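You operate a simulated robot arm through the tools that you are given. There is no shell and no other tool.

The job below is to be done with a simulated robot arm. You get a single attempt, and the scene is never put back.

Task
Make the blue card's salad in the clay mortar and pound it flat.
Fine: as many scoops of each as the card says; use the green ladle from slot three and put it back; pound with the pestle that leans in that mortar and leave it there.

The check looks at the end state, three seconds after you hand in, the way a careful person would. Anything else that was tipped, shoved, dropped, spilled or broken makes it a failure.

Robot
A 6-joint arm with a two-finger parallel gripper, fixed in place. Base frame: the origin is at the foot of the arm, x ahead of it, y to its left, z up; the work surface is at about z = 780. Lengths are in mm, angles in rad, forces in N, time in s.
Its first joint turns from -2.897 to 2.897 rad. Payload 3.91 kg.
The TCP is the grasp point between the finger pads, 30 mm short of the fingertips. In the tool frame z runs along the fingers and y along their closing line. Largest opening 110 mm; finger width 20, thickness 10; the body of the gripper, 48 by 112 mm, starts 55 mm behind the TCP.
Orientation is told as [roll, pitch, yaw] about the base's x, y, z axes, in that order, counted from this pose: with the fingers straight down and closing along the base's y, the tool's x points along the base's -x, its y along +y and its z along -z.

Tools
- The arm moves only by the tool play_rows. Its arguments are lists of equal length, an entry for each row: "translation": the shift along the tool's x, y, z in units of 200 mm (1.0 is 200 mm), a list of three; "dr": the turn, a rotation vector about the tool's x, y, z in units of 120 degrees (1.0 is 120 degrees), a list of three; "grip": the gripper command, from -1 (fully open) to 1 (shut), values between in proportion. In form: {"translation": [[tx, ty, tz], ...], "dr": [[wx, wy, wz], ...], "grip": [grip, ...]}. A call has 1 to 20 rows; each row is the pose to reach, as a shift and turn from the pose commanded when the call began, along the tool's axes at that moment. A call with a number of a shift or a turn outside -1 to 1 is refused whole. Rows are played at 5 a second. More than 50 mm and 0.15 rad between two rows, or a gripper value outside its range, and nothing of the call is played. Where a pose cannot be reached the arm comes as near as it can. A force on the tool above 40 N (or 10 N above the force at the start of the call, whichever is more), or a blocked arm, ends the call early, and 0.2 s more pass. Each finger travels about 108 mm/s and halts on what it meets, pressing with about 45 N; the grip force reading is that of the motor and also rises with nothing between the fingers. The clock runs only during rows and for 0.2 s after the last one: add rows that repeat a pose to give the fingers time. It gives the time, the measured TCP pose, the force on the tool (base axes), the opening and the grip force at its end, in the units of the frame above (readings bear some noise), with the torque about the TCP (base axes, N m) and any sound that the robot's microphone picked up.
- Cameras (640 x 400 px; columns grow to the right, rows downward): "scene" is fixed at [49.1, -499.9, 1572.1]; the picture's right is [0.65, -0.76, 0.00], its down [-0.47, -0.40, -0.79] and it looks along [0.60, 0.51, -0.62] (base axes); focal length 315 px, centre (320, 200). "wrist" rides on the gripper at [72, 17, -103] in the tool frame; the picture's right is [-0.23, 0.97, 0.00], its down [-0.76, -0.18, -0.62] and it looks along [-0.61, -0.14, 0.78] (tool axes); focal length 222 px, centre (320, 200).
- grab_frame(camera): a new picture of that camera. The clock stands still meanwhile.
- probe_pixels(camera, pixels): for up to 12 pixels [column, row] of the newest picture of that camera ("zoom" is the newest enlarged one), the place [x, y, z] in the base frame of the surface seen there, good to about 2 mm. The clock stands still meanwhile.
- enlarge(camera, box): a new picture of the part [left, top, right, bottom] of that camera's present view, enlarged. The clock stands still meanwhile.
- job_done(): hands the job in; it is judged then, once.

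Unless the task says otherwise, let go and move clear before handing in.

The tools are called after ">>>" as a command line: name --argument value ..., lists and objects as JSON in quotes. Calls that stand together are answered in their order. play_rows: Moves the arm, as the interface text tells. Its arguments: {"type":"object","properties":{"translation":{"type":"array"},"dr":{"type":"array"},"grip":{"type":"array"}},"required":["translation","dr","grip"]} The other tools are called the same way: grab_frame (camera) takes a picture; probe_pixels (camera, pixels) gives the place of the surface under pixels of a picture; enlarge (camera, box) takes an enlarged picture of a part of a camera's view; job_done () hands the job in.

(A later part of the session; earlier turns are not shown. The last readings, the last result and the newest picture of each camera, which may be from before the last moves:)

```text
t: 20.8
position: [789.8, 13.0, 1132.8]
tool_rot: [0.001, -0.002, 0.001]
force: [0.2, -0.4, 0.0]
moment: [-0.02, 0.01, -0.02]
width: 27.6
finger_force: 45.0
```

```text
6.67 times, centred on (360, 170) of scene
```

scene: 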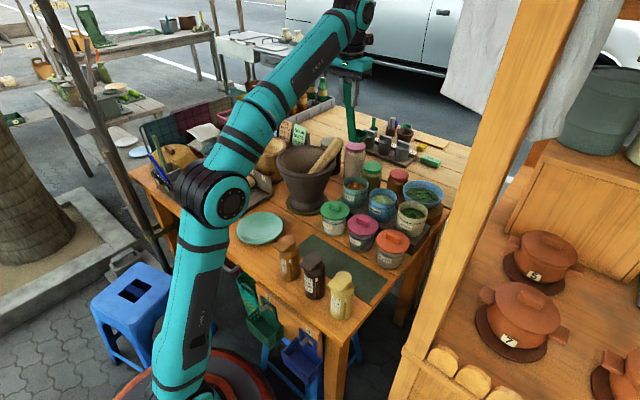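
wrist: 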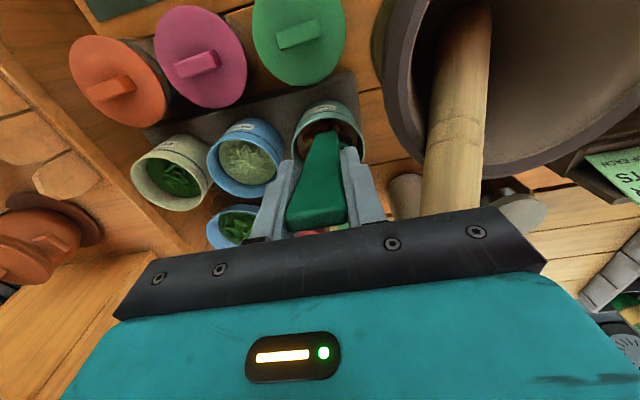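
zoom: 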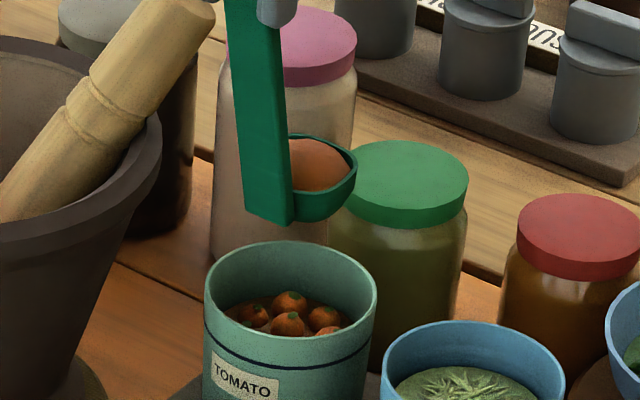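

The cup carries a heap of tomato and the tin is still in place. Before pouring, I probe the mortar rim and the objects on its left side (brass mortar, pot, cards) for clearance.

>>> enlarge --camera "scene" --box '[250, 130, 350, 220]'

>>> probe_pixels --camera "zoom" --pixels '[[190, 130], [230, 90], [300, 75], [360, 85], [175, 170], [215, 188], [320, 190], [420, 165], [300, 205], [250, 200]]'

>>> enlarge --camera "scene" --box '[150, 60, 330, 200]'

```text
4.44 times, centred on (300, 175) of scene
```

zoom: 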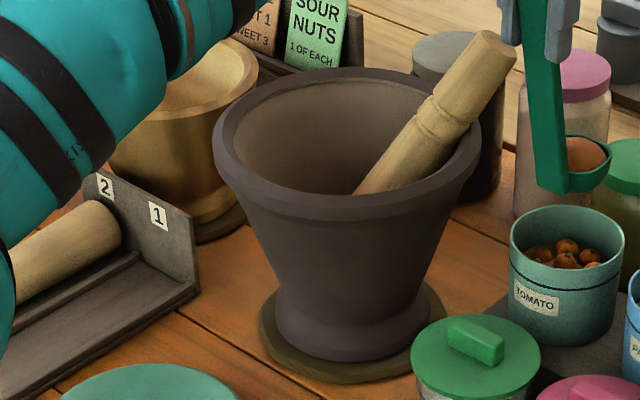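

```text
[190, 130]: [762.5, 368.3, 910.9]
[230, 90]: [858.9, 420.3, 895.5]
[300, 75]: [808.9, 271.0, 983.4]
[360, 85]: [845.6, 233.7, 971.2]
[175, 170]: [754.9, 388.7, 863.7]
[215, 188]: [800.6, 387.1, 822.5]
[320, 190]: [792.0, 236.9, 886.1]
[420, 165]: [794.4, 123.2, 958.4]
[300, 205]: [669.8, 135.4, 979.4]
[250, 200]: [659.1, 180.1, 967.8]
```

```text
2.86 times, centred on (240, 130) of scene
```

zoom: 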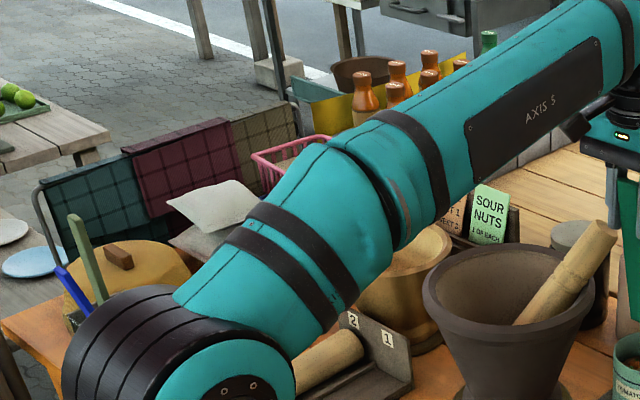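

Brass mortar and cards crowd the left side, so I'll pour with the gripper swinging to the right (−y) side over the low lids, keeping the cup fixed above the mortar. First I carry the loaded cup back and up, then over the mortar, keeping clear of the pestle top (837,99,1058).

>>> play_rows --translation '[[0.06, 0, -0.06], [0.16, 0, -0.14], [0.27, 0, -0.22], [0.38, 0, -0.3], [0.49, 0, -0.36], [0.6, 0, -0.4], [0.7, 0, -0.41], [0.75, 0, -0.41]]' --dr '[[0, 0, 0], [0, 0, 0], [0, 0, 0], [0, 0, 0], [0, 0, 0], [0, 0, 0], [0, 0, 0], [0, 0, 0]]' --grip '[1, 1, 1, 1, 1, 1, 1, 1]'

>>> play_rows --translation '[[-0.0, 0.06, 0], [-0.02, 0.18, 0], [-0.05, 0.32, 0], [-0.09, 0.46, 0], [-0.13, 0.6, 0], [-0.17, 0.74, 0], [-0.21, 0.86, 0], [-0.235, 0.93, 0], [-0.235, 0.96, 0], [-0.235, 0.96, 0]]' --dr '[[0, 0, 0], [0, 0, 0], [0, 0, 0], [0, 0, 0], [0, 0, 0], [0, 0, 0], [0, 0, 0], [0, 0, 0], [0, 0, 0], [0, 0, 0]]' --grip '[1, 1, 1, 1, 1, 1, 1, 1, 1, 1]'

>>> grab_frame --camera "scene"

>>> grab_frame --camera "wrist"

```text
t: 22.6
position: [638.7, 14.6, 1214.5]
tool_rot: [0.0, -0.001, -0.001]
force: [-0.6, -0.1, -1.4]
moment: [-0.01, 0.05, -0.01]
width: 27.5
finger_force: 45.0
```

```text
t: 24.8
position: [686.0, 203.8, 1216.1]
tool_rot: [0.0, -0.001, 0.002]
force: [-0.6, -0.5, 0.2]
moment: [-0.02, -0.01, -0.01]
width: 27.2
finger_force: 44.9
```

```text
taken
```

scene: 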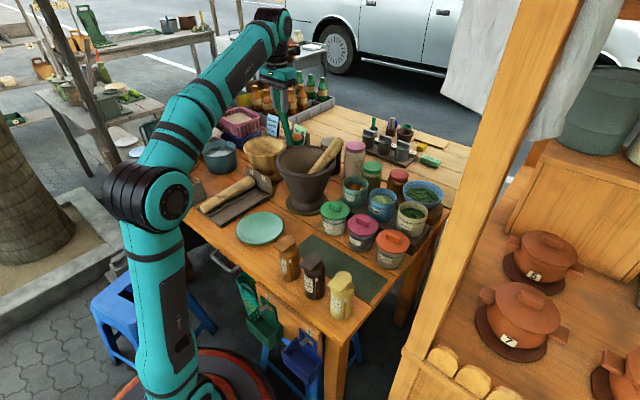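

```text
taken
```

wrist: 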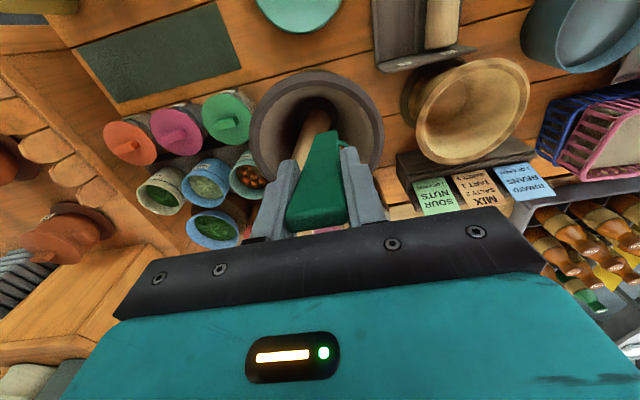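

>>> enlarge --camera "scene" --box '[260, 100, 360, 180]'

>>> probe_pixels --camera "zoom" --pixels '[[220, 130], [240, 175], [260, 180], [210, 160]]'

```text
5.00 times, centred on (310, 140) of scene
```

zoom: 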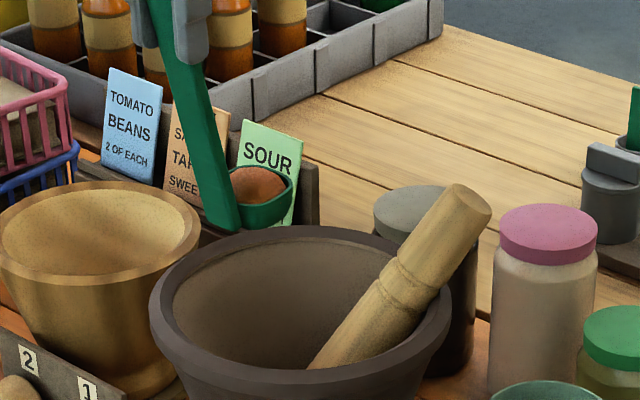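

```text
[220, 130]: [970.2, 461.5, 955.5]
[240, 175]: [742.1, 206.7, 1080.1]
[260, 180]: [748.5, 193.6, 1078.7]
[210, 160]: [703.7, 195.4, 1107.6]
```

The loaded cup is over the mortar interior at about (748,203), rim z≈1071, clear of the pestle. I test the tilt by 15° first to confirm its direction.

>>> play_rows --translation '[[0, -0.103, 0.0055], [0, -0.205, 0.0245], [0, -0.205, 0.0245]]' --dr '[[-0.0625, 0, 0], [-0.125, 0, 0], [-0.125, 0, 0]]' --grip '[1, 1, 1]'

>>> enlarge --camera "scene" --box '[260, 100, 360, 180]'

```text
t: 25.6
position: [687.1, 164.8, 1210.0]
tool_rot: [0.264, -0.002, 0.0]
force: [-0.2, 0.8, -1.4]
moment: [-0.07, -0.01, -0.01]
width: 27.3
finger_force: 44.8
```

```text
5.00 times, centred on (310, 140) of scene
```

zoom: 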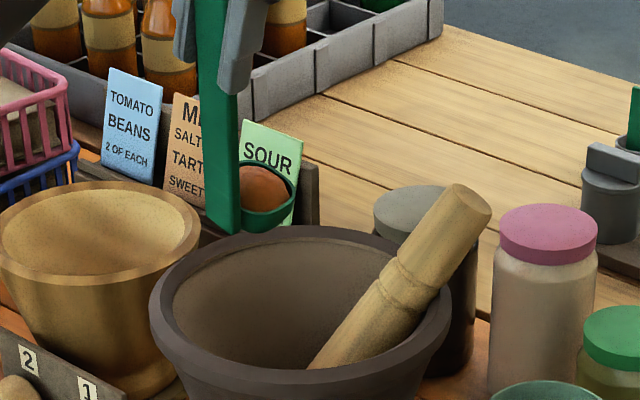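

Tilt direction is right (roll +0.26) and the cup stays put over the mortar. I go on to 60° and look.

>>> play_rows --translation '[[0, -0.103, 0.0055], [0, -0.205, 0.0245], [0, -0.303, 0.056], [0, -0.396, 0.101], [0, -0.483, 0.157], [0, -0.5615, 0.2245], [0, -0.5615, 0.2245]]' --dr '[[-0.0625, 0, 0], [-0.125, 0, 0], [-0.1875, 0, 0], [-0.25, 0, 0], [-0.3125, 0, 0], [-0.375, 0, 0], [-0.375, 0, 0]]' --grip '[1, 1, 1, 1, 1, 1, 1]'

>>> enlarge --camera "scene" --box '[260, 100, 360, 180]'

```text
t: 27.2
position: [686.8, 66.3, 1135.8]
tool_rot: [1.049, -0.002, -0.001]
force: [-0.1, 0.7, -0.9]
moment: [-0.04, 0.03, 0.01]
width: 27.1
finger_force: 45.2
```

```text
5.00 times, centred on (310, 140) of scene
```

zoom: 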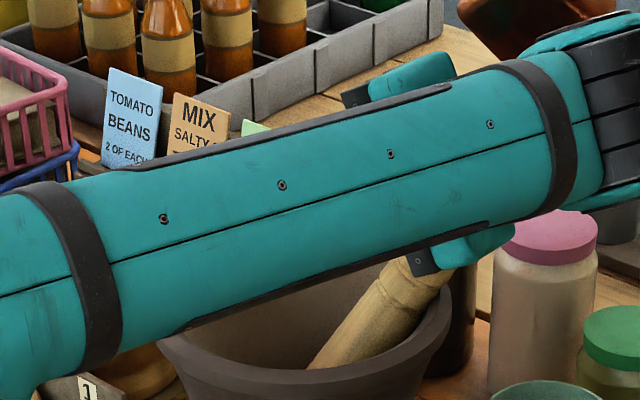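

The forearm now hides the cup from the scene camera, so I check the whole scene and the wrist view.

>>> grab_frame --camera "scene"

>>> grab_frame --camera "wrist"

>>> probe_pixels --camera "scene" --pixels '[[320, 145], [350, 138], [300, 150], [280, 155], [335, 130], [345, 155], [375, 130]]'

```text
taken
```

scene: 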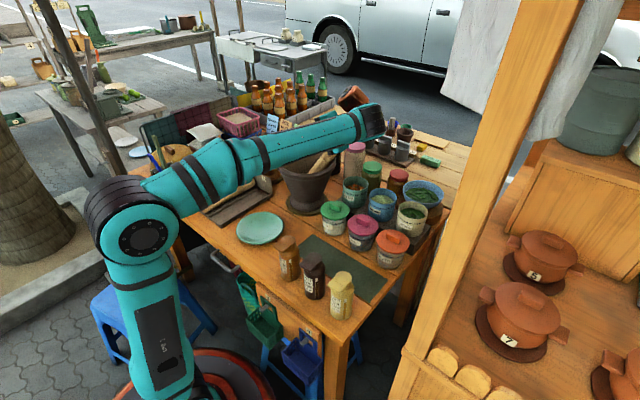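

```text
taken
```

wrist: 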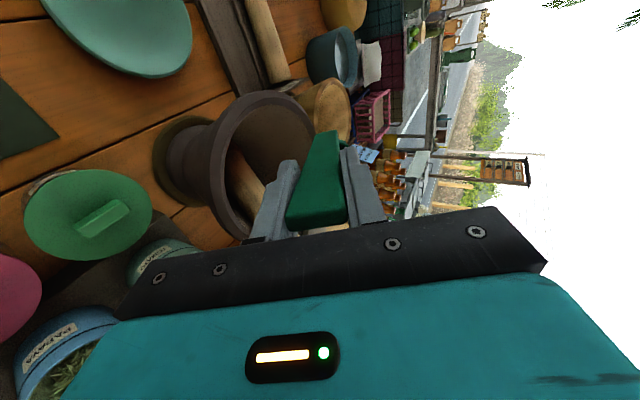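

```text
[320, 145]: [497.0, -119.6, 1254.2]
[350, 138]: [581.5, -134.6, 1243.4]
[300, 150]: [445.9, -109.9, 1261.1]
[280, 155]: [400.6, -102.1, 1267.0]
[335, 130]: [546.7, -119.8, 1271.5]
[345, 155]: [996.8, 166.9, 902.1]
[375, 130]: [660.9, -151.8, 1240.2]
```

The forearm is high (z≈1250) and clear. I tilt on to about 97° with the cup kept in place, hold a moment, and check the wrist view.

>>> play_rows --translation '[[0, -0.103, 0.0055], [0, -0.205, 0.0245], [0, -0.303, 0.056], [0, -0.396, 0.101], [0, -0.483, 0.157], [0, -0.483, 0.157], [0, -0.483, 0.157], [0, -0.483, 0.157]]' --dr '[[-0.0625, 0, 0], [-0.125, 0, 0], [-0.1875, 0, 0], [-0.25, 0, 0], [-0.3125, 0, 0], [-0.3125, 0, 0], [-0.3125, 0, 0], [-0.3125, 0, 0]]' --grip '[1, 1, 1, 1, 1, 1, 1, 1]'

>>> grab_frame --camera "scene"

>>> grab_frame --camera "wrist"

```text
t: 29.0
position: [688.1, 44.7, 1037.4]
tool_rot: [1.702, -0.003, -0.001]
force: [-0.2, 1.2, -0.5]
moment: [-0.05, 0.0, 0.03]
width: 27.2
finger_force: 45.4
```

```text
taken
```

scene: 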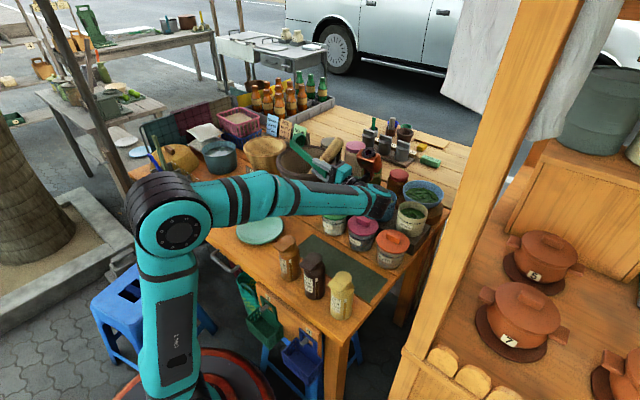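

```text
taken
```

wrist: 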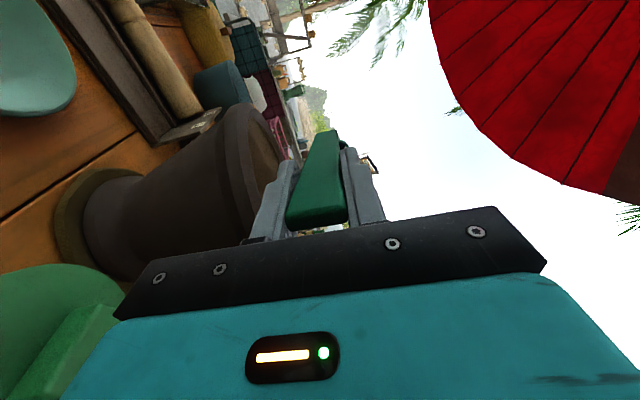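

>>> enlarge --camera "scene" --box '[270, 130, 410, 230]'

>>> probe_pixels --camera "zoom" --pixels '[[310, 120], [300, 90], [280, 100], [230, 85], [420, 320], [520, 330], [550, 300], [400, 150], [340, 180], [540, 360], [480, 345], [250, 110]]'

```text
4.00 times, centred on (340, 180) of scene
```

zoom: 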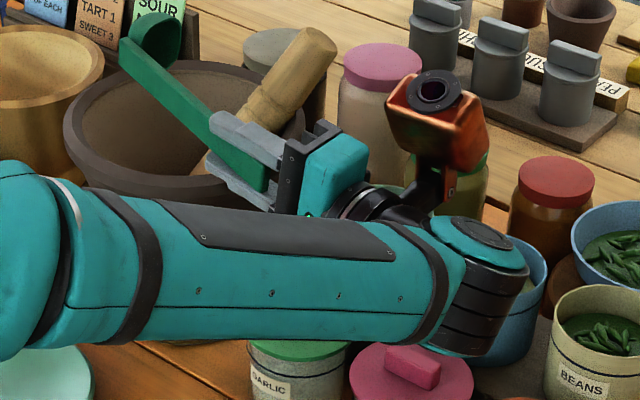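

```text
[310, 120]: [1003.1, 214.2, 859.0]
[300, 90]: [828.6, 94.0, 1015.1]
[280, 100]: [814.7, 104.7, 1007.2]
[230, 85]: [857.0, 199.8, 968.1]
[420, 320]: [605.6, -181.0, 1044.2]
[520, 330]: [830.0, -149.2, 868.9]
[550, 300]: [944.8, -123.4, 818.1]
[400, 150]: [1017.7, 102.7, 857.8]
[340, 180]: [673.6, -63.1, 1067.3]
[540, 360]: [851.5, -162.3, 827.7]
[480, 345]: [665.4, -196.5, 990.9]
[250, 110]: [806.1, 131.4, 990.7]
```

>>> enlarge --camera "scene" --box '[290, 125, 340, 165]'

>>> enlarge --camera "wrist" --box '[230, 100, 390, 220]'

```text
10.00 times, centred on (315, 145) of scene
```

zoom: 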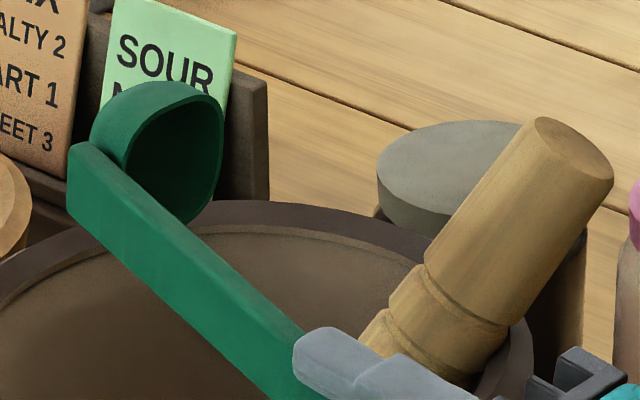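

```text
3.33 times, centred on (310, 160) of wrist
```

zoom: 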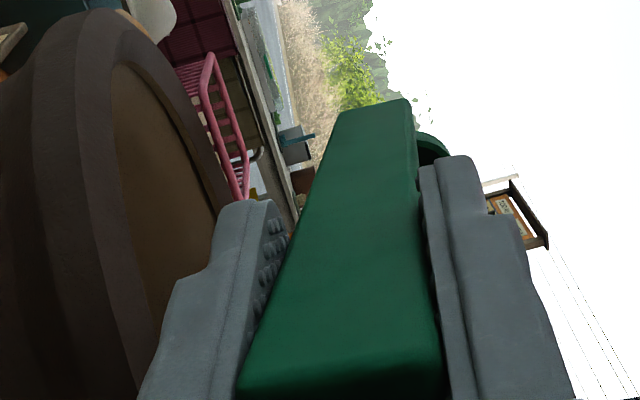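

The cup at (170,150) of the zoom is empty: the tomato went down over the mortar. I turn the ladle back upright about the same point and look into the mortar.

>>> play_rows --translation '[[0, 0.103, 0.008], [0, 0.204, 0.0295], [0, 0.3015, 0.064], [0, 0.3935, 0.111], [0, 0.479, 0.1695], [0, 0.5555, 0.2385], [0, 0.623, 0.317], [0, 0.679, 0.4035], [0, 0.724, 0.497], [0, 0.7555, 0.595], [0, 0.7745, 0.697], [0, 0.78, 0.8], [0, 0.772, 0.903]]' --dr '[[0.0625, 0, 0], [0.125, 0, 0], [0.1875, 0, 0], [0.25, 0, 0], [0.3125, 0, 0], [0.375, 0, 0], [0.4375, 0, 0], [0.5, 0, 0], [0.5625, 0, 0], [0.625, 0, 0], [0.6875, 0, 0], [0.75, 0, 0], [0.8125, 0, 0]]' --grip '[1, 1, 1, 1, 1, 1, 1, 1, 1, 1, 1, 1, 1]'

>>> enlarge --camera "scene" --box '[260, 100, 380, 200]'

>>> enlarge --camera "wrist" --box '[220, 60, 400, 180]'

```text
t: 31.8
position: [686.6, 205.0, 1214.9]
tool_rot: [-0.001, 0.0, -0.002]
force: [-0.2, -0.5, -1.5]
moment: [0.02, 0.01, -0.01]
width: 27.4
finger_force: 45.2
```

```text
4.00 times, centred on (320, 150) of scene
```

zoom: 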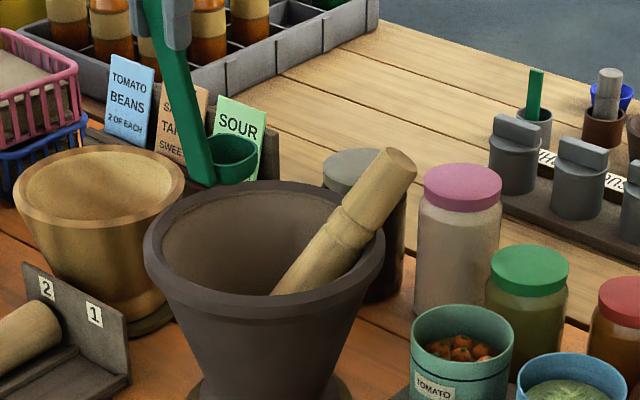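

```text
3.33 times, centred on (310, 120) of wrist
```

zoom: 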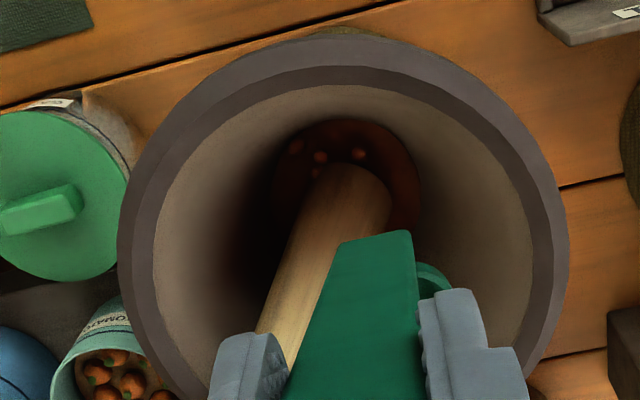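

The wrist view shows reddish tomato at the mortar bottom (320,160 of the zoom), so scoop one is in. I note its height, then go back for the second tomato scoop.

>>> probe_pixels --camera "zoom" --pixels '[[320, 157], [300, 180], [358, 154], [395, 160], [395, 200], [340, 130], [280, 170], [350, 190], [320, 230], [290, 300], [250, 230], [450, 120]]'

>>> play_rows --translation '[[0, -0.06, 0], [0.03, -0.18, 0], [0.07, -0.32, 0], [0.11, -0.46, 0], [0.15, -0.6, 0], [0.19, -0.74, 0], [0.22, -0.86, 0], [0.235, -0.96, 0]]' --dr '[[0, 0, 0], [0, 0, 0], [0, 0, 0], [0, 0, 0], [0, 0, 0], [0, 0, 0], [0, 0, 0], [0, 0, 0]]' --grip '[1, 1, 1, 1, 1, 1, 1, 1]'

>>> play_rows --translation '[[-0.06, 0, 0.0], [-0.18, 0, 0.04], [-0.3, 0, 0.1], [-0.42, 0, 0.18], [-0.54, 0, 0.26], [-0.66, 0, 0.34], [-0.755, 0, 0.42], [-0.755, 0, 0.42]]' --dr '[[0, 0, 0], [0, 0, 0], [0, 0, 0], [0, 0, 0], [0, 0, 0], [0, 0, 0], [0, 0, 0], [0, 0, 0]]' --grip '[1, 1, 1, 1, 1, 1, 1, 1]'

>>> enlarge --camera "scene" --box '[330, 140, 390, 200]'

```text
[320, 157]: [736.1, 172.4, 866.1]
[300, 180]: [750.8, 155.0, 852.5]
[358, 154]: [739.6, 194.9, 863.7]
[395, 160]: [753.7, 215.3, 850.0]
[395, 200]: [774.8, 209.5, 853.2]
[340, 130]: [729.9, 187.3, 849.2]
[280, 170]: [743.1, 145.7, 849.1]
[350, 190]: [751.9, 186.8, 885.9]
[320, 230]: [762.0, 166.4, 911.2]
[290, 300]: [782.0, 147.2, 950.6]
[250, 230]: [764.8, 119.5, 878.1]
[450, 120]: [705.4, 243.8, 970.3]
```

```text
t: 33.6
position: [639.7, 12.7, 1215.0]
tool_rot: [-0.001, 0.0, 0.0]
force: [-0.5, -0.5, -0.4]
moment: [-0.01, 0.01, -0.01]
width: 27.6
finger_force: 45.1
```

```text
t: 35.4
position: [793.3, 11.0, 1128.7]
tool_rot: [-0.001, -0.003, 0.001]
force: [-0.2, 1.0, -0.8]
moment: [-0.01, 0.0, 0.0]
width: 27.4
finger_force: 45.2
```

```text
6.67 times, centred on (360, 170) of scene
```

zoom: 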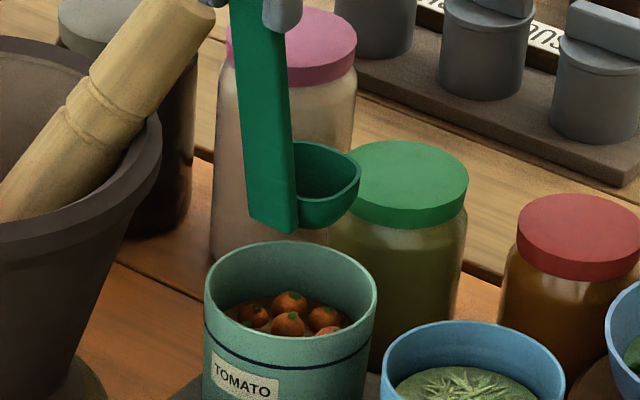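

Cup is empty and above the tin. I dip again to the same spot, a touch deeper, and lift.

>>> play_rows --translation '[[0.01, 0.005, 0.06], [0.01, 0.005, 0.14], [0.01, 0.005, 0.22], [0.01, 0.005, 0.3], [0.01, 0.005, 0.36], [0.01, 0.005, 0.42], [0.01, 0.005, 0.47], [0.01, 0.005, 0.52], [0.01, 0.005, 0.555], [0.01, 0.005, 0.555]]' --dr '[[0, 0, 0], [0, 0, 0], [0, 0, 0], [0, 0, 0], [0, 0, 0], [0, 0, 0], [0, 0, 0], [0, 0, 0], [0, 0, 0], [0, 0, 0]]' --grip '[1, 1, 1, 1, 1, 1, 1, 1, 1, 1]'

>>> play_rows --translation '[[0, 0, -0.04], [0, 0, -0.1], [0, 0, -0.18], [0, 0, -0.26], [0, 0, -0.34], [0, 0, -0.42], [0, 0, -0.5], [0, 0, -0.555]]' --dr '[[0, 0, 0], [0, 0, 0], [0, 0, 0], [0, 0, 0], [0, 0, 0], [0, 0, 0], [0, 0, 0], [0, 0, 0]]' --grip '[1, 1, 1, 1, 1, 1, 1, 1]'

>>> enlarge --camera "scene" --box '[330, 140, 390, 200]'

```text
t: 37.6
position: [789.2, 13.7, 1019.4]
tool_rot: [0.001, -0.002, 0.0]
force: [-0.4, 0.2, -0.3]
moment: [0.02, 0.03, -0.03]
width: 27.2
finger_force: 45.2
```

```text
t: 39.4
position: [789.8, 14.2, 1130.5]
tool_rot: [0.0, 0.0, -0.001]
force: [-0.2, 0.8, -0.8]
moment: [-0.01, -0.02, 0.02]
width: 27.0
finger_force: 45.2
```

```text
6.67 times, centred on (360, 170) of scene
```

zoom: 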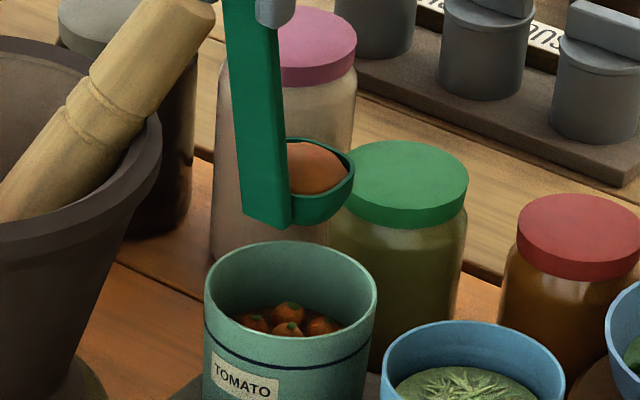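

Loaded again, and the tin's level dropped. Same carry back and over the mortar.

>>> play_rows --translation '[[0.06, 0, -0.06], [0.16, 0, -0.14], [0.27, 0, -0.22], [0.38, 0, -0.3], [0.49, 0, -0.37], [0.6, 0, -0.41], [0.7, 0, -0.42], [0.75, 0, -0.42]]' --dr '[[0, 0, 0], [0, 0, 0], [0, 0, 0], [0, 0, 0], [0, 0, 0], [0, 0, 0], [0, 0, 0], [0, 0, 0]]' --grip '[1, 1, 1, 1, 1, 1, 1, 1]'

>>> play_rows --translation '[[-0.0, 0.06, 0], [-0.02, 0.18, 0], [-0.05, 0.32, 0], [-0.09, 0.46, 0], [-0.13, 0.6, 0], [-0.17, 0.74, 0], [-0.21, 0.86, 0], [-0.235, 0.93, 0], [-0.235, 0.955, 0], [-0.235, 0.955, 0]]' --dr '[[0, 0, 0], [0, 0, 0], [0, 0, 0], [0, 0, 0], [0, 0, 0], [0, 0, 0], [0, 0, 0], [0, 0, 0], [0, 0, 0], [0, 0, 0]]' --grip '[1, 1, 1, 1, 1, 1, 1, 1, 1, 1]'

>>> enlarge --camera "scene" --box '[260, 100, 360, 180]'

```text
t: 41.2
position: [640.1, 12.5, 1214.0]
tool_rot: [0.0, -0.001, -0.001]
force: [0.5, 0.0, -0.9]
moment: [0.02, 0.1, 0.0]
width: 27.3
finger_force: 45.1
```

```text
t: 43.4
position: [686.9, 204.8, 1215.2]
tool_rot: [-0.001, -0.002, 0.001]
force: [0.0, -0.9, -0.6]
moment: [-0.01, 0.02, -0.02]
width: 27.3
finger_force: 45.3
```

```text
5.00 times, centred on (310, 140) of scene
```

zoom: 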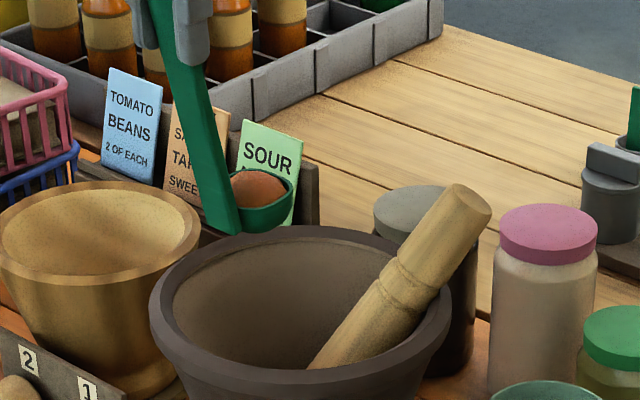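

Position equals the first pour (687,205,1215). I tilt to 97° in one go, hold, then turn back upright.

>>> play_rows --translation '[[0, -0.103, 0.0055], [0, -0.205, 0.0245], [0, -0.303, 0.056], [0, -0.396, 0.101], [0, -0.483, 0.157], [0, -0.5615, 0.2245], [0, -0.631, 0.301], [0, -0.689, 0.3865], [0, -0.736, 0.478], [0, -0.7705, 0.576], [0, -0.792, 0.677], [0, -0.8, 0.78], [0, -0.794, 0.883], [0, -0.794, 0.883], [0, -0.794, 0.883], [0, -0.794, 0.883]]' --dr '[[-0.0625, 0, 0], [-0.125, 0, 0], [-0.1875, 0, 0], [-0.25, 0, 0], [-0.3125, 0, 0], [-0.375, 0, 0], [-0.4375, 0, 0], [-0.5, 0, 0], [-0.5625, 0, 0], [-0.625, 0, 0], [-0.6875, 0, 0], [-0.75, 0, 0], [-0.8125, 0, 0], [-0.8125, 0, 0], [-0.8125, 0, 0], [-0.8125, 0, 0]]' --grip '[1, 1, 1, 1, 1, 1, 1, 1, 1, 1, 1, 1, 1, 1, 1, 1]'

>>> enlarge --camera "scene" --box '[270, 110, 370, 190]'

```text
t: 46.8
position: [686.6, 47.3, 1036.8]
tool_rot: [1.701, -0.003, -0.001]
force: [-0.7, -0.8, -1.1]
moment: [-0.07, -0.01, 0.04]
width: 27.4
finger_force: 45.1
```

```text
5.00 times, centred on (320, 150) of scene
```

zoom: 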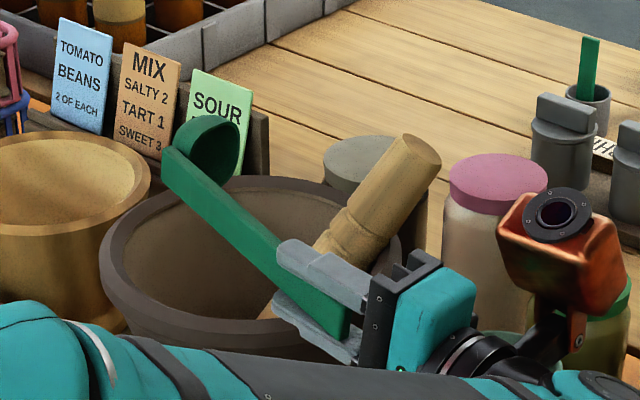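

The cup at (210,145) is empty again. I turn it upright and look in the mortar.

>>> play_rows --translation '[[0, 0.103, 0.008], [0, 0.204, 0.0295], [0, 0.3015, 0.064], [0, 0.3935, 0.111], [0, 0.479, 0.1695], [0, 0.5555, 0.2385], [0, 0.623, 0.317], [0, 0.679, 0.4035], [0, 0.724, 0.497], [0, 0.7555, 0.595], [0, 0.7745, 0.697], [0, 0.78, 0.8], [0, 0.772, 0.903]]' --dr '[[0.0625, 0, 0], [0.125, 0, 0], [0.1875, 0, 0], [0.25, 0, 0], [0.3125, 0, 0], [0.375, 0, 0], [0.4375, 0, 0], [0.5, 0, 0], [0.5625, 0, 0], [0.625, 0, 0], [0.6875, 0, 0], [0.75, 0, 0], [0.8125, 0, 0]]' --grip '[1, 1, 1, 1, 1, 1, 1, 1, 1, 1, 1, 1, 1]'

>>> enlarge --camera "wrist" --box '[220, 60, 400, 180]'

>>> enlarge --camera "scene" --box '[260, 100, 460, 240]'

```text
t: 49.6
position: [686.8, 203.4, 1214.0]
tool_rot: [-0.004, -0.003, -0.002]
force: [0.6, -0.5, -0.9]
moment: [0.01, 0.03, -0.01]
width: 27.2
finger_force: 44.9
```

```text
3.33 times, centred on (310, 120) of wrist
```

zoom: 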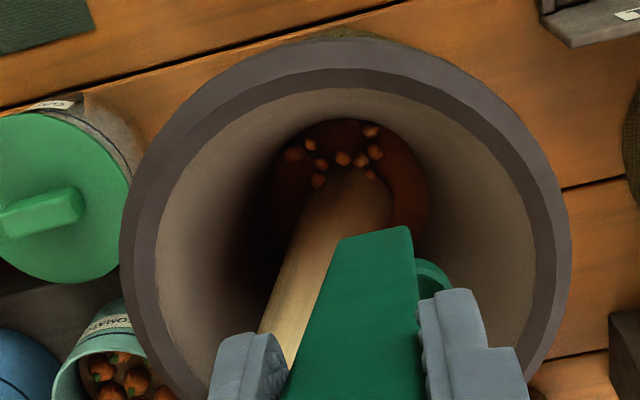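

```text
2.86 times, centred on (360, 170) of scene
```

zoom: 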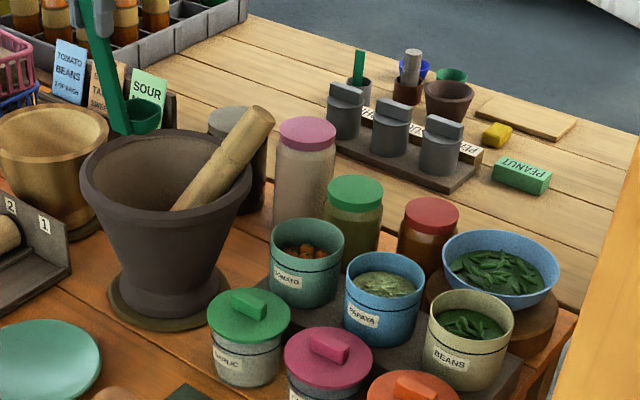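

Two tomato scoops are in (about 8 tomatoes seen at the mortar bottom), and tins stand undisturbed. Next the beans tin at (844,-220); I check the wooden post's position for arm clearance first.

>>> grab_frame --camera "scene"

>>> probe_pixels --camera "scene" --pixels '[[500, 120], [470, 220], [430, 350], [520, 50], [440, 260], [411, 205], [400, 213], [427, 220], [412, 228]]'

```text
taken
```

scene: 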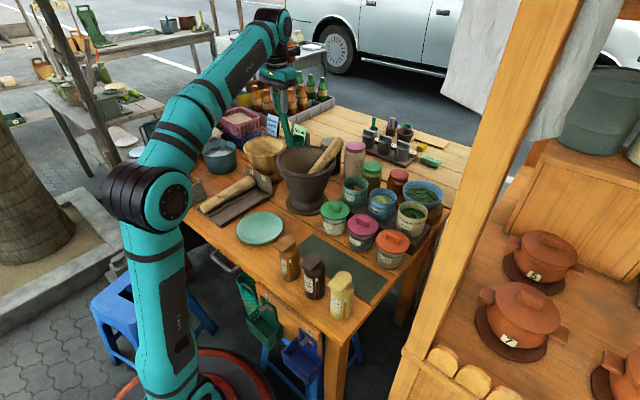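

```text
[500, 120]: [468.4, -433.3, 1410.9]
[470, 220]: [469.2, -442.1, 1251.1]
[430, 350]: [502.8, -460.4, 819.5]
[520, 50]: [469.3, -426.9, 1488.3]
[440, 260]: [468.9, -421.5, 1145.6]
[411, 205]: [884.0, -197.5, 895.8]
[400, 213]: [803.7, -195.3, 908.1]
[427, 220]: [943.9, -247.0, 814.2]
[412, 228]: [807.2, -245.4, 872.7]
```

The post stands at (470,-435), well away. I move the empty ladle over to the beans tin.

>>> play_rows --translation '[[0, -0.06, 0], [0.03, -0.18, 0], [0.07, -0.32, 0], [0.11, -0.46, 0], [0.15, -0.6, 0], [0.19, -0.74, 0], [0.22, -0.88, 0], [0.235, -0.98, 0]]' --dr '[[0, 0, 0], [0, 0, 0], [0, 0, 0], [0, 0, 0], [0, 0, 0], [0, 0, 0], [0, 0, 0], [0, 0, 0]]' --grip '[1, 1, 1, 1, 1, 1, 1, 1]'

>>> play_rows --translation '[[-0.04, -0.12, 0], [-0.08, -0.26, 0], [-0.12, -0.4, 0], [-0.16, -0.54, 0], [-0.2, -0.68, 0], [-0.25, -0.82, 0], [-0.3, -0.96, 0]]' --dr '[[0, 0, 0], [0, 0, 0], [0, 0, 0], [0, 0, 0], [0, 0, 0], [0, 0, 0], [0, 0, 0]]' --grip '[1, 1, 1, 1, 1, 1, 1]'

>>> play_rows --translation '[[-0.1, -0.04, 0.08], [-0.2, -0.08, 0.17], [-0.3, -0.12, 0.25], [-0.38, -0.155, 0.33], [-0.43, -0.175, 0.4], [-0.43, -0.175, 0.4]]' --dr '[[0, 0, 0], [0, 0, 0], [0, 0, 0], [0, 0, 0], [0, 0, 0], [0, 0, 0]]' --grip '[1, 1, 1, 1, 1, 1]'

>>> enlarge --camera "scene" --box '[370, 150, 450, 230]'

```text
t: 51.4
position: [638.7, 7.6, 1213.5]
tool_rot: [0.002, 0.001, 0.0]
force: [0.1, 0.1, -0.5]
moment: [-0.01, 0.02, 0.0]
width: 27.5
finger_force: 44.9
```

```text
t: 53.0
position: [700.1, -183.0, 1216.0]
tool_rot: [0.001, -0.002, 0.002]
force: [-0.2, 0.0, 0.0]
moment: [-0.04, -0.01, 0.03]
width: 27.1
finger_force: 45.0
```

```text
t: 54.4
position: [787.0, -218.9, 1134.5]
tool_rot: [-0.001, -0.002, 0.0]
force: [0.3, 1.1, -0.7]
moment: [0.0, 0.0, 0.01]
width: 27.3
finger_force: 45.2
```

```text
5.00 times, centred on (410, 190) of scene
```

zoom: 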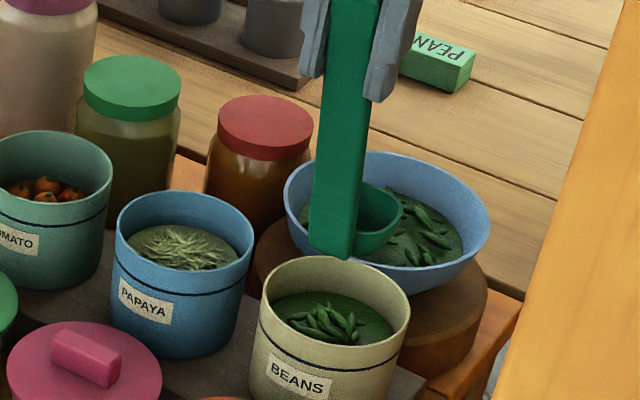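

The cup hangs above the beans tin at (330,310) of the zoom. I verify the tin's rim circle and the cup.

>>> probe_pixels --camera "zoom" --pixels '[[266, 290], [300, 263], [335, 258], [375, 268], [405, 295], [408, 315], [385, 345], [300, 345], [280, 310], [395, 320], [398, 210], [360, 245]]'

```text
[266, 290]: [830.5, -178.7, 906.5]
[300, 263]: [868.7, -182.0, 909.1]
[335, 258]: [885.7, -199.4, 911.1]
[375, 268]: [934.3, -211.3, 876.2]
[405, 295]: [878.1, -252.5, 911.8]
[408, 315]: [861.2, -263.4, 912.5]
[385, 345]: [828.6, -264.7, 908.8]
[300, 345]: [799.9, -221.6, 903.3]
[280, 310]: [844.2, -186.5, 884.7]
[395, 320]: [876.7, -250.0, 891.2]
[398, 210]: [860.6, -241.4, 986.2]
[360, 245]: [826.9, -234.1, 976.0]
```

Alignment is within a millimetre or so. I dip into the beans, 115 mm down, and lift.

>>> play_rows --translation '[[-0.002, 0.002, 0.06], [-0.002, 0.002, 0.14], [-0.002, 0.002, 0.22], [-0.002, 0.002, 0.3], [-0.002, 0.002, 0.36], [-0.002, 0.002, 0.42], [-0.002, 0.002, 0.47], [-0.002, 0.002, 0.52], [-0.002, 0.002, 0.57], [-0.002, 0.002, 0.57]]' --dr '[[0, 0, 0], [0, 0, 0], [0, 0, 0], [0, 0, 0], [0, 0, 0], [0, 0, 0], [0, 0, 0], [0, 0, 0], [0, 0, 0], [0, 0, 0]]' --grip '[1, 1, 1, 1, 1, 1, 1, 1, 1, 1]'

>>> enlarge --camera "scene" --box '[370, 150, 450, 230]'

>>> play_rows --translation '[[0, 0, -0.04], [0, 0, -0.1], [0, 0, -0.18], [0, 0, -0.26], [0, 0, -0.34], [0, 0, -0.42], [0, 0, -0.5], [0, 0, -0.57]]' --dr '[[0, 0, 0], [0, 0, 0], [0, 0, 0], [0, 0, 0], [0, 0, 0], [0, 0, 0], [0, 0, 0], [0, 0, 0]]' --grip '[1, 1, 1, 1, 1, 1, 1, 1]'

>>> enlarge --camera "scene" --box '[370, 150, 450, 230]'

```text
t: 56.6
position: [786.0, -217.0, 1020.1]
tool_rot: [0.0, -0.002, -0.002]
force: [2.8, -1.3, 0.0]
moment: [-0.09, -0.2, -0.04]
width: 27.2
finger_force: 44.9
```

```text
5.00 times, centred on (410, 190) of scene
```

zoom: 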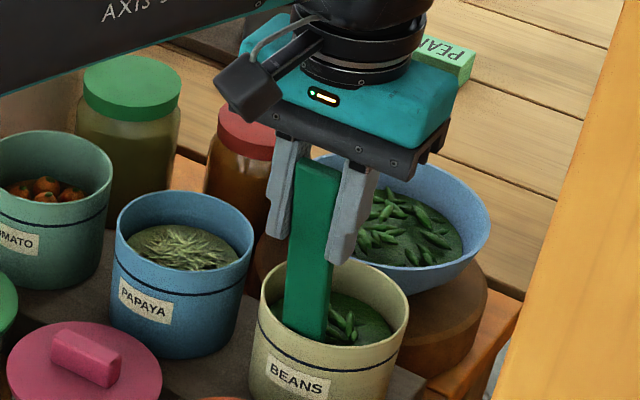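

```text
t: 58.4
position: [787.7, -218.1, 1136.1]
tool_rot: [-0.001, 0.0, -0.001]
force: [0.7, 0.3, -1.1]
moment: [-0.01, 0.01, 0.04]
width: 27.4
finger_force: 44.6
```

```text
5.00 times, centred on (410, 190) of scene
```

zoom: 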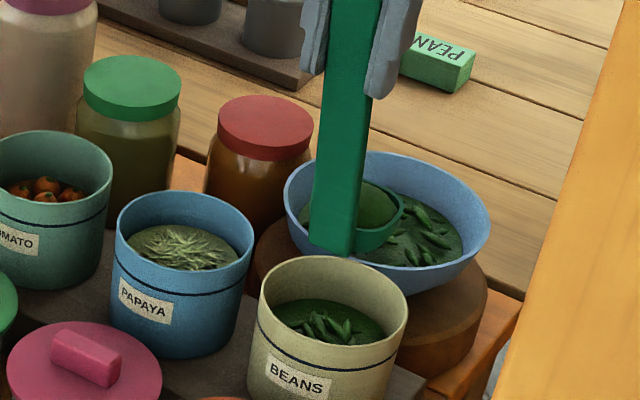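

The cup holds a green bean heap. There was a slight side force (2.8 N) at the bottom, so I check that the tin hasn't moved.

>>> probe_pixels --camera "zoom" --pixels '[[266, 290], [300, 263], [335, 258], [405, 295], [406, 315], [385, 345], [300, 345], [280, 310], [395, 320], [262, 300], [270, 325], [345, 352]]'

```text
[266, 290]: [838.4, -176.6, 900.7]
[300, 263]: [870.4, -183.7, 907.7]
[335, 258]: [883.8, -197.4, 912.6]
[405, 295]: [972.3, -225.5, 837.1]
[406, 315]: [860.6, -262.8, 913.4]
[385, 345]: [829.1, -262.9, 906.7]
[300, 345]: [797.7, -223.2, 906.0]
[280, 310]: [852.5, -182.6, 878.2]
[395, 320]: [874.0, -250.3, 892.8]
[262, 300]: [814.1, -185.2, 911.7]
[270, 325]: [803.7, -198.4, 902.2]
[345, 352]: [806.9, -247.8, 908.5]
```

The tin is within about 2 mm of where it was; I'll dip a few mm further forward next time. Now I carry the beans to the mortar by the same safe path.

>>> play_rows --translation '[[0.05, 0.02, -0.06], [0.13, 0.05, -0.15], [0.22, 0.09, -0.24], [0.31, 0.125, -0.32], [0.39, 0.16, -0.38], [0.43, 0.175, -0.4]]' --dr '[[0, 0, 0], [0, 0, 0], [0, 0, 0], [0, 0, 0], [0, 0, 0], [0, 0, 0]]' --grip '[1, 1, 1, 1, 1, 1]'

>>> play_rows --translation '[[0.03, 0.06, 0], [0.07, 0.18, 0], [0.11, 0.32, 0], [0.15, 0.46, 0], [0.19, 0.6, 0], [0.23, 0.74, 0], [0.27, 0.87, 0], [0.3, 0.96, 0]]' --dr '[[0, 0, 0], [0, 0, 0], [0, 0, 0], [0, 0, 0], [0, 0, 0], [0, 0, 0], [0, 0, 0], [0, 0, 0]]' --grip '[1, 1, 1, 1, 1, 1, 1, 1]'

>>> play_rows --translation '[[-0.0, 0.06, 0], [-0.02, 0.18, 0], [-0.05, 0.32, 0], [-0.09, 0.46, 0], [-0.13, 0.6, 0], [-0.17, 0.74, 0], [-0.21, 0.86, 0], [-0.235, 0.94, 0], [-0.235, 0.975, 0], [-0.235, 0.975, 0]]' --dr '[[0, 0, 0], [0, 0, 0], [0, 0, 0], [0, 0, 0], [0, 0, 0], [0, 0, 0], [0, 0, 0], [0, 0, 0], [0, 0, 0], [0, 0, 0]]' --grip '[1, 1, 1, 1, 1, 1, 1, 1, 1, 1]'

>>> enlarge --camera "scene" --box '[260, 100, 360, 180]'

```text
t: 59.8
position: [700.8, -183.3, 1214.4]
tool_rot: [0.0, -0.001, 0.0]
force: [0.3, 0.0, -0.5]
moment: [-0.01, 0.04, -0.02]
width: 27.3
finger_force: 45.0
```

```text
t: 61.6
position: [639.7, 8.7, 1214.1]
tool_rot: [0.0, 0.0, -0.001]
force: [1.2, -0.4, -1.1]
moment: [-0.01, 0.02, 0.04]
width: 27.3
finger_force: 45.3
```

```text
t: 63.8
position: [688.1, 204.3, 1213.6]
tool_rot: [-0.001, -0.003, 0.001]
force: [-1.1, -0.4, -1.6]
moment: [-0.03, 0.0, -0.03]
width: 27.3
finger_force: 45.0
```

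```text
5.00 times, centred on (310, 140) of scene
```

zoom: 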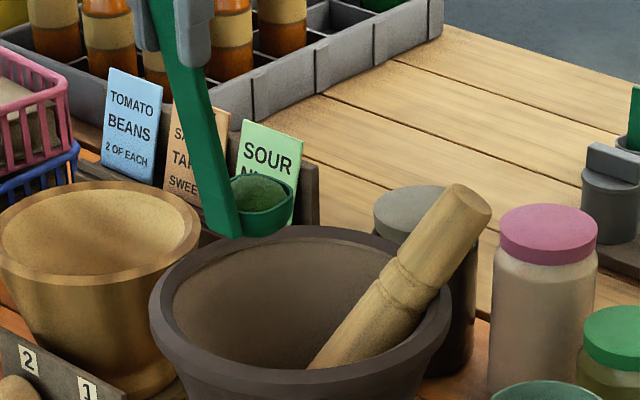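

The bean-filled cup is at the pouring place (688,204,1214). I tilt and pour.

>>> play_rows --translation '[[0, -0.103, 0.0055], [0, -0.205, 0.0245], [0, -0.303, 0.056], [0, -0.396, 0.101], [0, -0.483, 0.157], [0, -0.5615, 0.2245], [0, -0.631, 0.301], [0, -0.689, 0.3865], [0, -0.736, 0.478], [0, -0.7705, 0.576], [0, -0.792, 0.677], [0, -0.8, 0.78], [0, -0.794, 0.883], [0, -0.794, 0.883], [0, -0.794, 0.883], [0, -0.794, 0.883]]' --dr '[[-0.0625, 0, 0], [-0.125, 0, 0], [-0.1875, 0, 0], [-0.25, 0, 0], [-0.3125, 0, 0], [-0.375, 0, 0], [-0.4375, 0, 0], [-0.5, 0, 0], [-0.5625, 0, 0], [-0.625, 0, 0], [-0.6875, 0, 0], [-0.75, 0, 0], [-0.8125, 0, 0], [-0.8125, 0, 0], [-0.8125, 0, 0], [-0.8125, 0, 0]]' --grip '[1, 1, 1, 1, 1, 1, 1, 1, 1, 1, 1, 1, 1, 1, 1, 1]'

>>> enlarge --camera "scene" --box '[270, 110, 370, 190]'

>>> play_rows --translation '[[0, 0.103, 0.008], [0, 0.204, 0.0295], [0, 0.3015, 0.064], [0, 0.3935, 0.111], [0, 0.479, 0.1695], [0, 0.5555, 0.2385], [0, 0.623, 0.317], [0, 0.679, 0.4035], [0, 0.724, 0.497], [0, 0.7555, 0.595], [0, 0.7745, 0.697], [0, 0.78, 0.8], [0, 0.772, 0.903]]' --dr '[[0.0625, 0, 0], [0.125, 0, 0], [0.1875, 0, 0], [0.25, 0, 0], [0.3125, 0, 0], [0.375, 0, 0], [0.4375, 0, 0], [0.5, 0, 0], [0.5625, 0, 0], [0.625, 0, 0], [0.6875, 0, 0], [0.75, 0, 0], [0.8125, 0, 0]]' --grip '[1, 1, 1, 1, 1, 1, 1, 1, 1, 1, 1, 1, 1]'

>>> enlarge --camera "wrist" --box '[220, 60, 400, 180]'

>>> enlarge --camera "scene" --box '[260, 100, 380, 200]'

```text
t: 67.2
position: [687.5, 46.4, 1037.3]
tool_rot: [1.703, -0.001, 0.001]
force: [-0.1, -0.3, -0.9]
moment: [-0.06, 0.05, 0.03]
width: 27.3
finger_force: 44.8
```

```text
5.00 times, centred on (320, 150) of scene
```

zoom: 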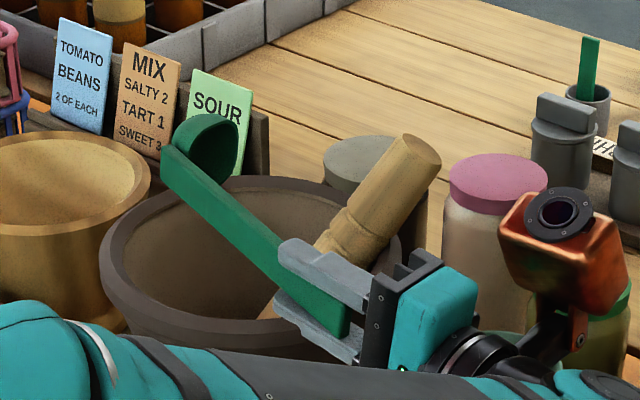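

```text
t: 70.0
position: [686.8, 203.1, 1215.3]
tool_rot: [-0.001, -0.002, -0.005]
force: [-0.6, -1.0, -0.8]
moment: [0.04, 0.01, -0.01]
width: 27.1
finger_force: 45.0
```

```text
3.33 times, centred on (310, 120) of wrist
```

zoom: 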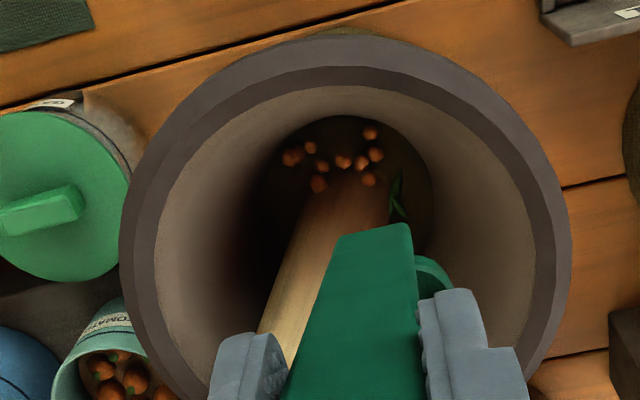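

```text
4.00 times, centred on (320, 150) of scene
```

zoom: 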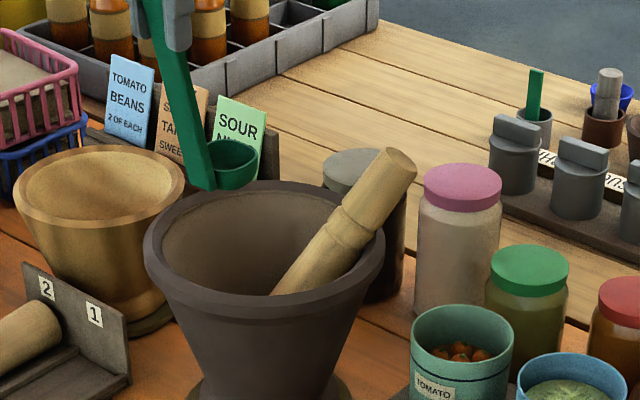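

Beans arrived in the mortar (green pod at (395,190) of the wrist zoom). Now the second bean scoop, aiming TCP (789,-219.5).

>>> play_rows --translation '[[0, -0.06, 0], [0.03, -0.18, 0], [0.07, -0.32, 0], [0.11, -0.46, 0], [0.15, -0.6, 0], [0.19, -0.74, 0], [0.22, -0.88, 0], [0.235, -0.98, 0]]' --dr '[[0, 0, 0], [0, 0, 0], [0, 0, 0], [0, 0, 0], [0, 0, 0], [0, 0, 0], [0, 0, 0], [0, 0, 0]]' --grip '[1, 1, 1, 1, 1, 1, 1, 1]'

>>> play_rows --translation '[[-0.04, -0.12, 0], [-0.08, -0.26, 0], [-0.12, -0.4, 0], [-0.16, -0.54, 0], [-0.2, -0.68, 0], [-0.25, -0.82, 0], [-0.3, -0.96, 0]]' --dr '[[0, 0, 0], [0, 0, 0], [0, 0, 0], [0, 0, 0], [0, 0, 0], [0, 0, 0], [0, 0, 0]]' --grip '[1, 1, 1, 1, 1, 1, 1]'

>>> play_rows --translation '[[-0.1, -0.04, 0.08], [-0.2, -0.08, 0.17], [-0.3, -0.12, 0.25], [-0.38, -0.155, 0.33], [-0.445, -0.18, 0.4], [-0.445, -0.18, 0.4]]' --dr '[[0, 0, 0], [0, 0, 0], [0, 0, 0], [0, 0, 0], [0, 0, 0], [0, 0, 0]]' --grip '[1, 1, 1, 1, 1, 1]'

>>> enlarge --camera "scene" --box '[370, 150, 450, 230]'

```text
t: 71.8
position: [640.0, 8.8, 1214.6]
tool_rot: [0.0, 0.0, 0.001]
force: [0.0, 0.4, -0.2]
moment: [-0.05, 0.03, 0.01]
width: 27.6
finger_force: 45.0
```

```text
t: 73.4
position: [697.5, -185.4, 1212.8]
tool_rot: [-0.001, -0.001, 0.0]
force: [0.4, -0.3, -0.4]
moment: [-0.01, 0.0, 0.04]
width: 27.5
finger_force: 45.3
```

```text
t: 74.8
position: [789.2, -219.7, 1135.3]
tool_rot: [0.002, -0.002, -0.001]
force: [0.0, 0.8, -0.3]
moment: [0.01, 0.04, -0.03]
width: 27.4
finger_force: 45.4
```

```text
5.00 times, centred on (410, 190) of scene
```

zoom: 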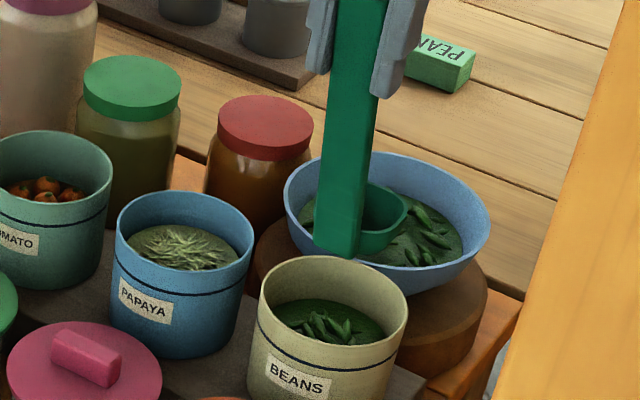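

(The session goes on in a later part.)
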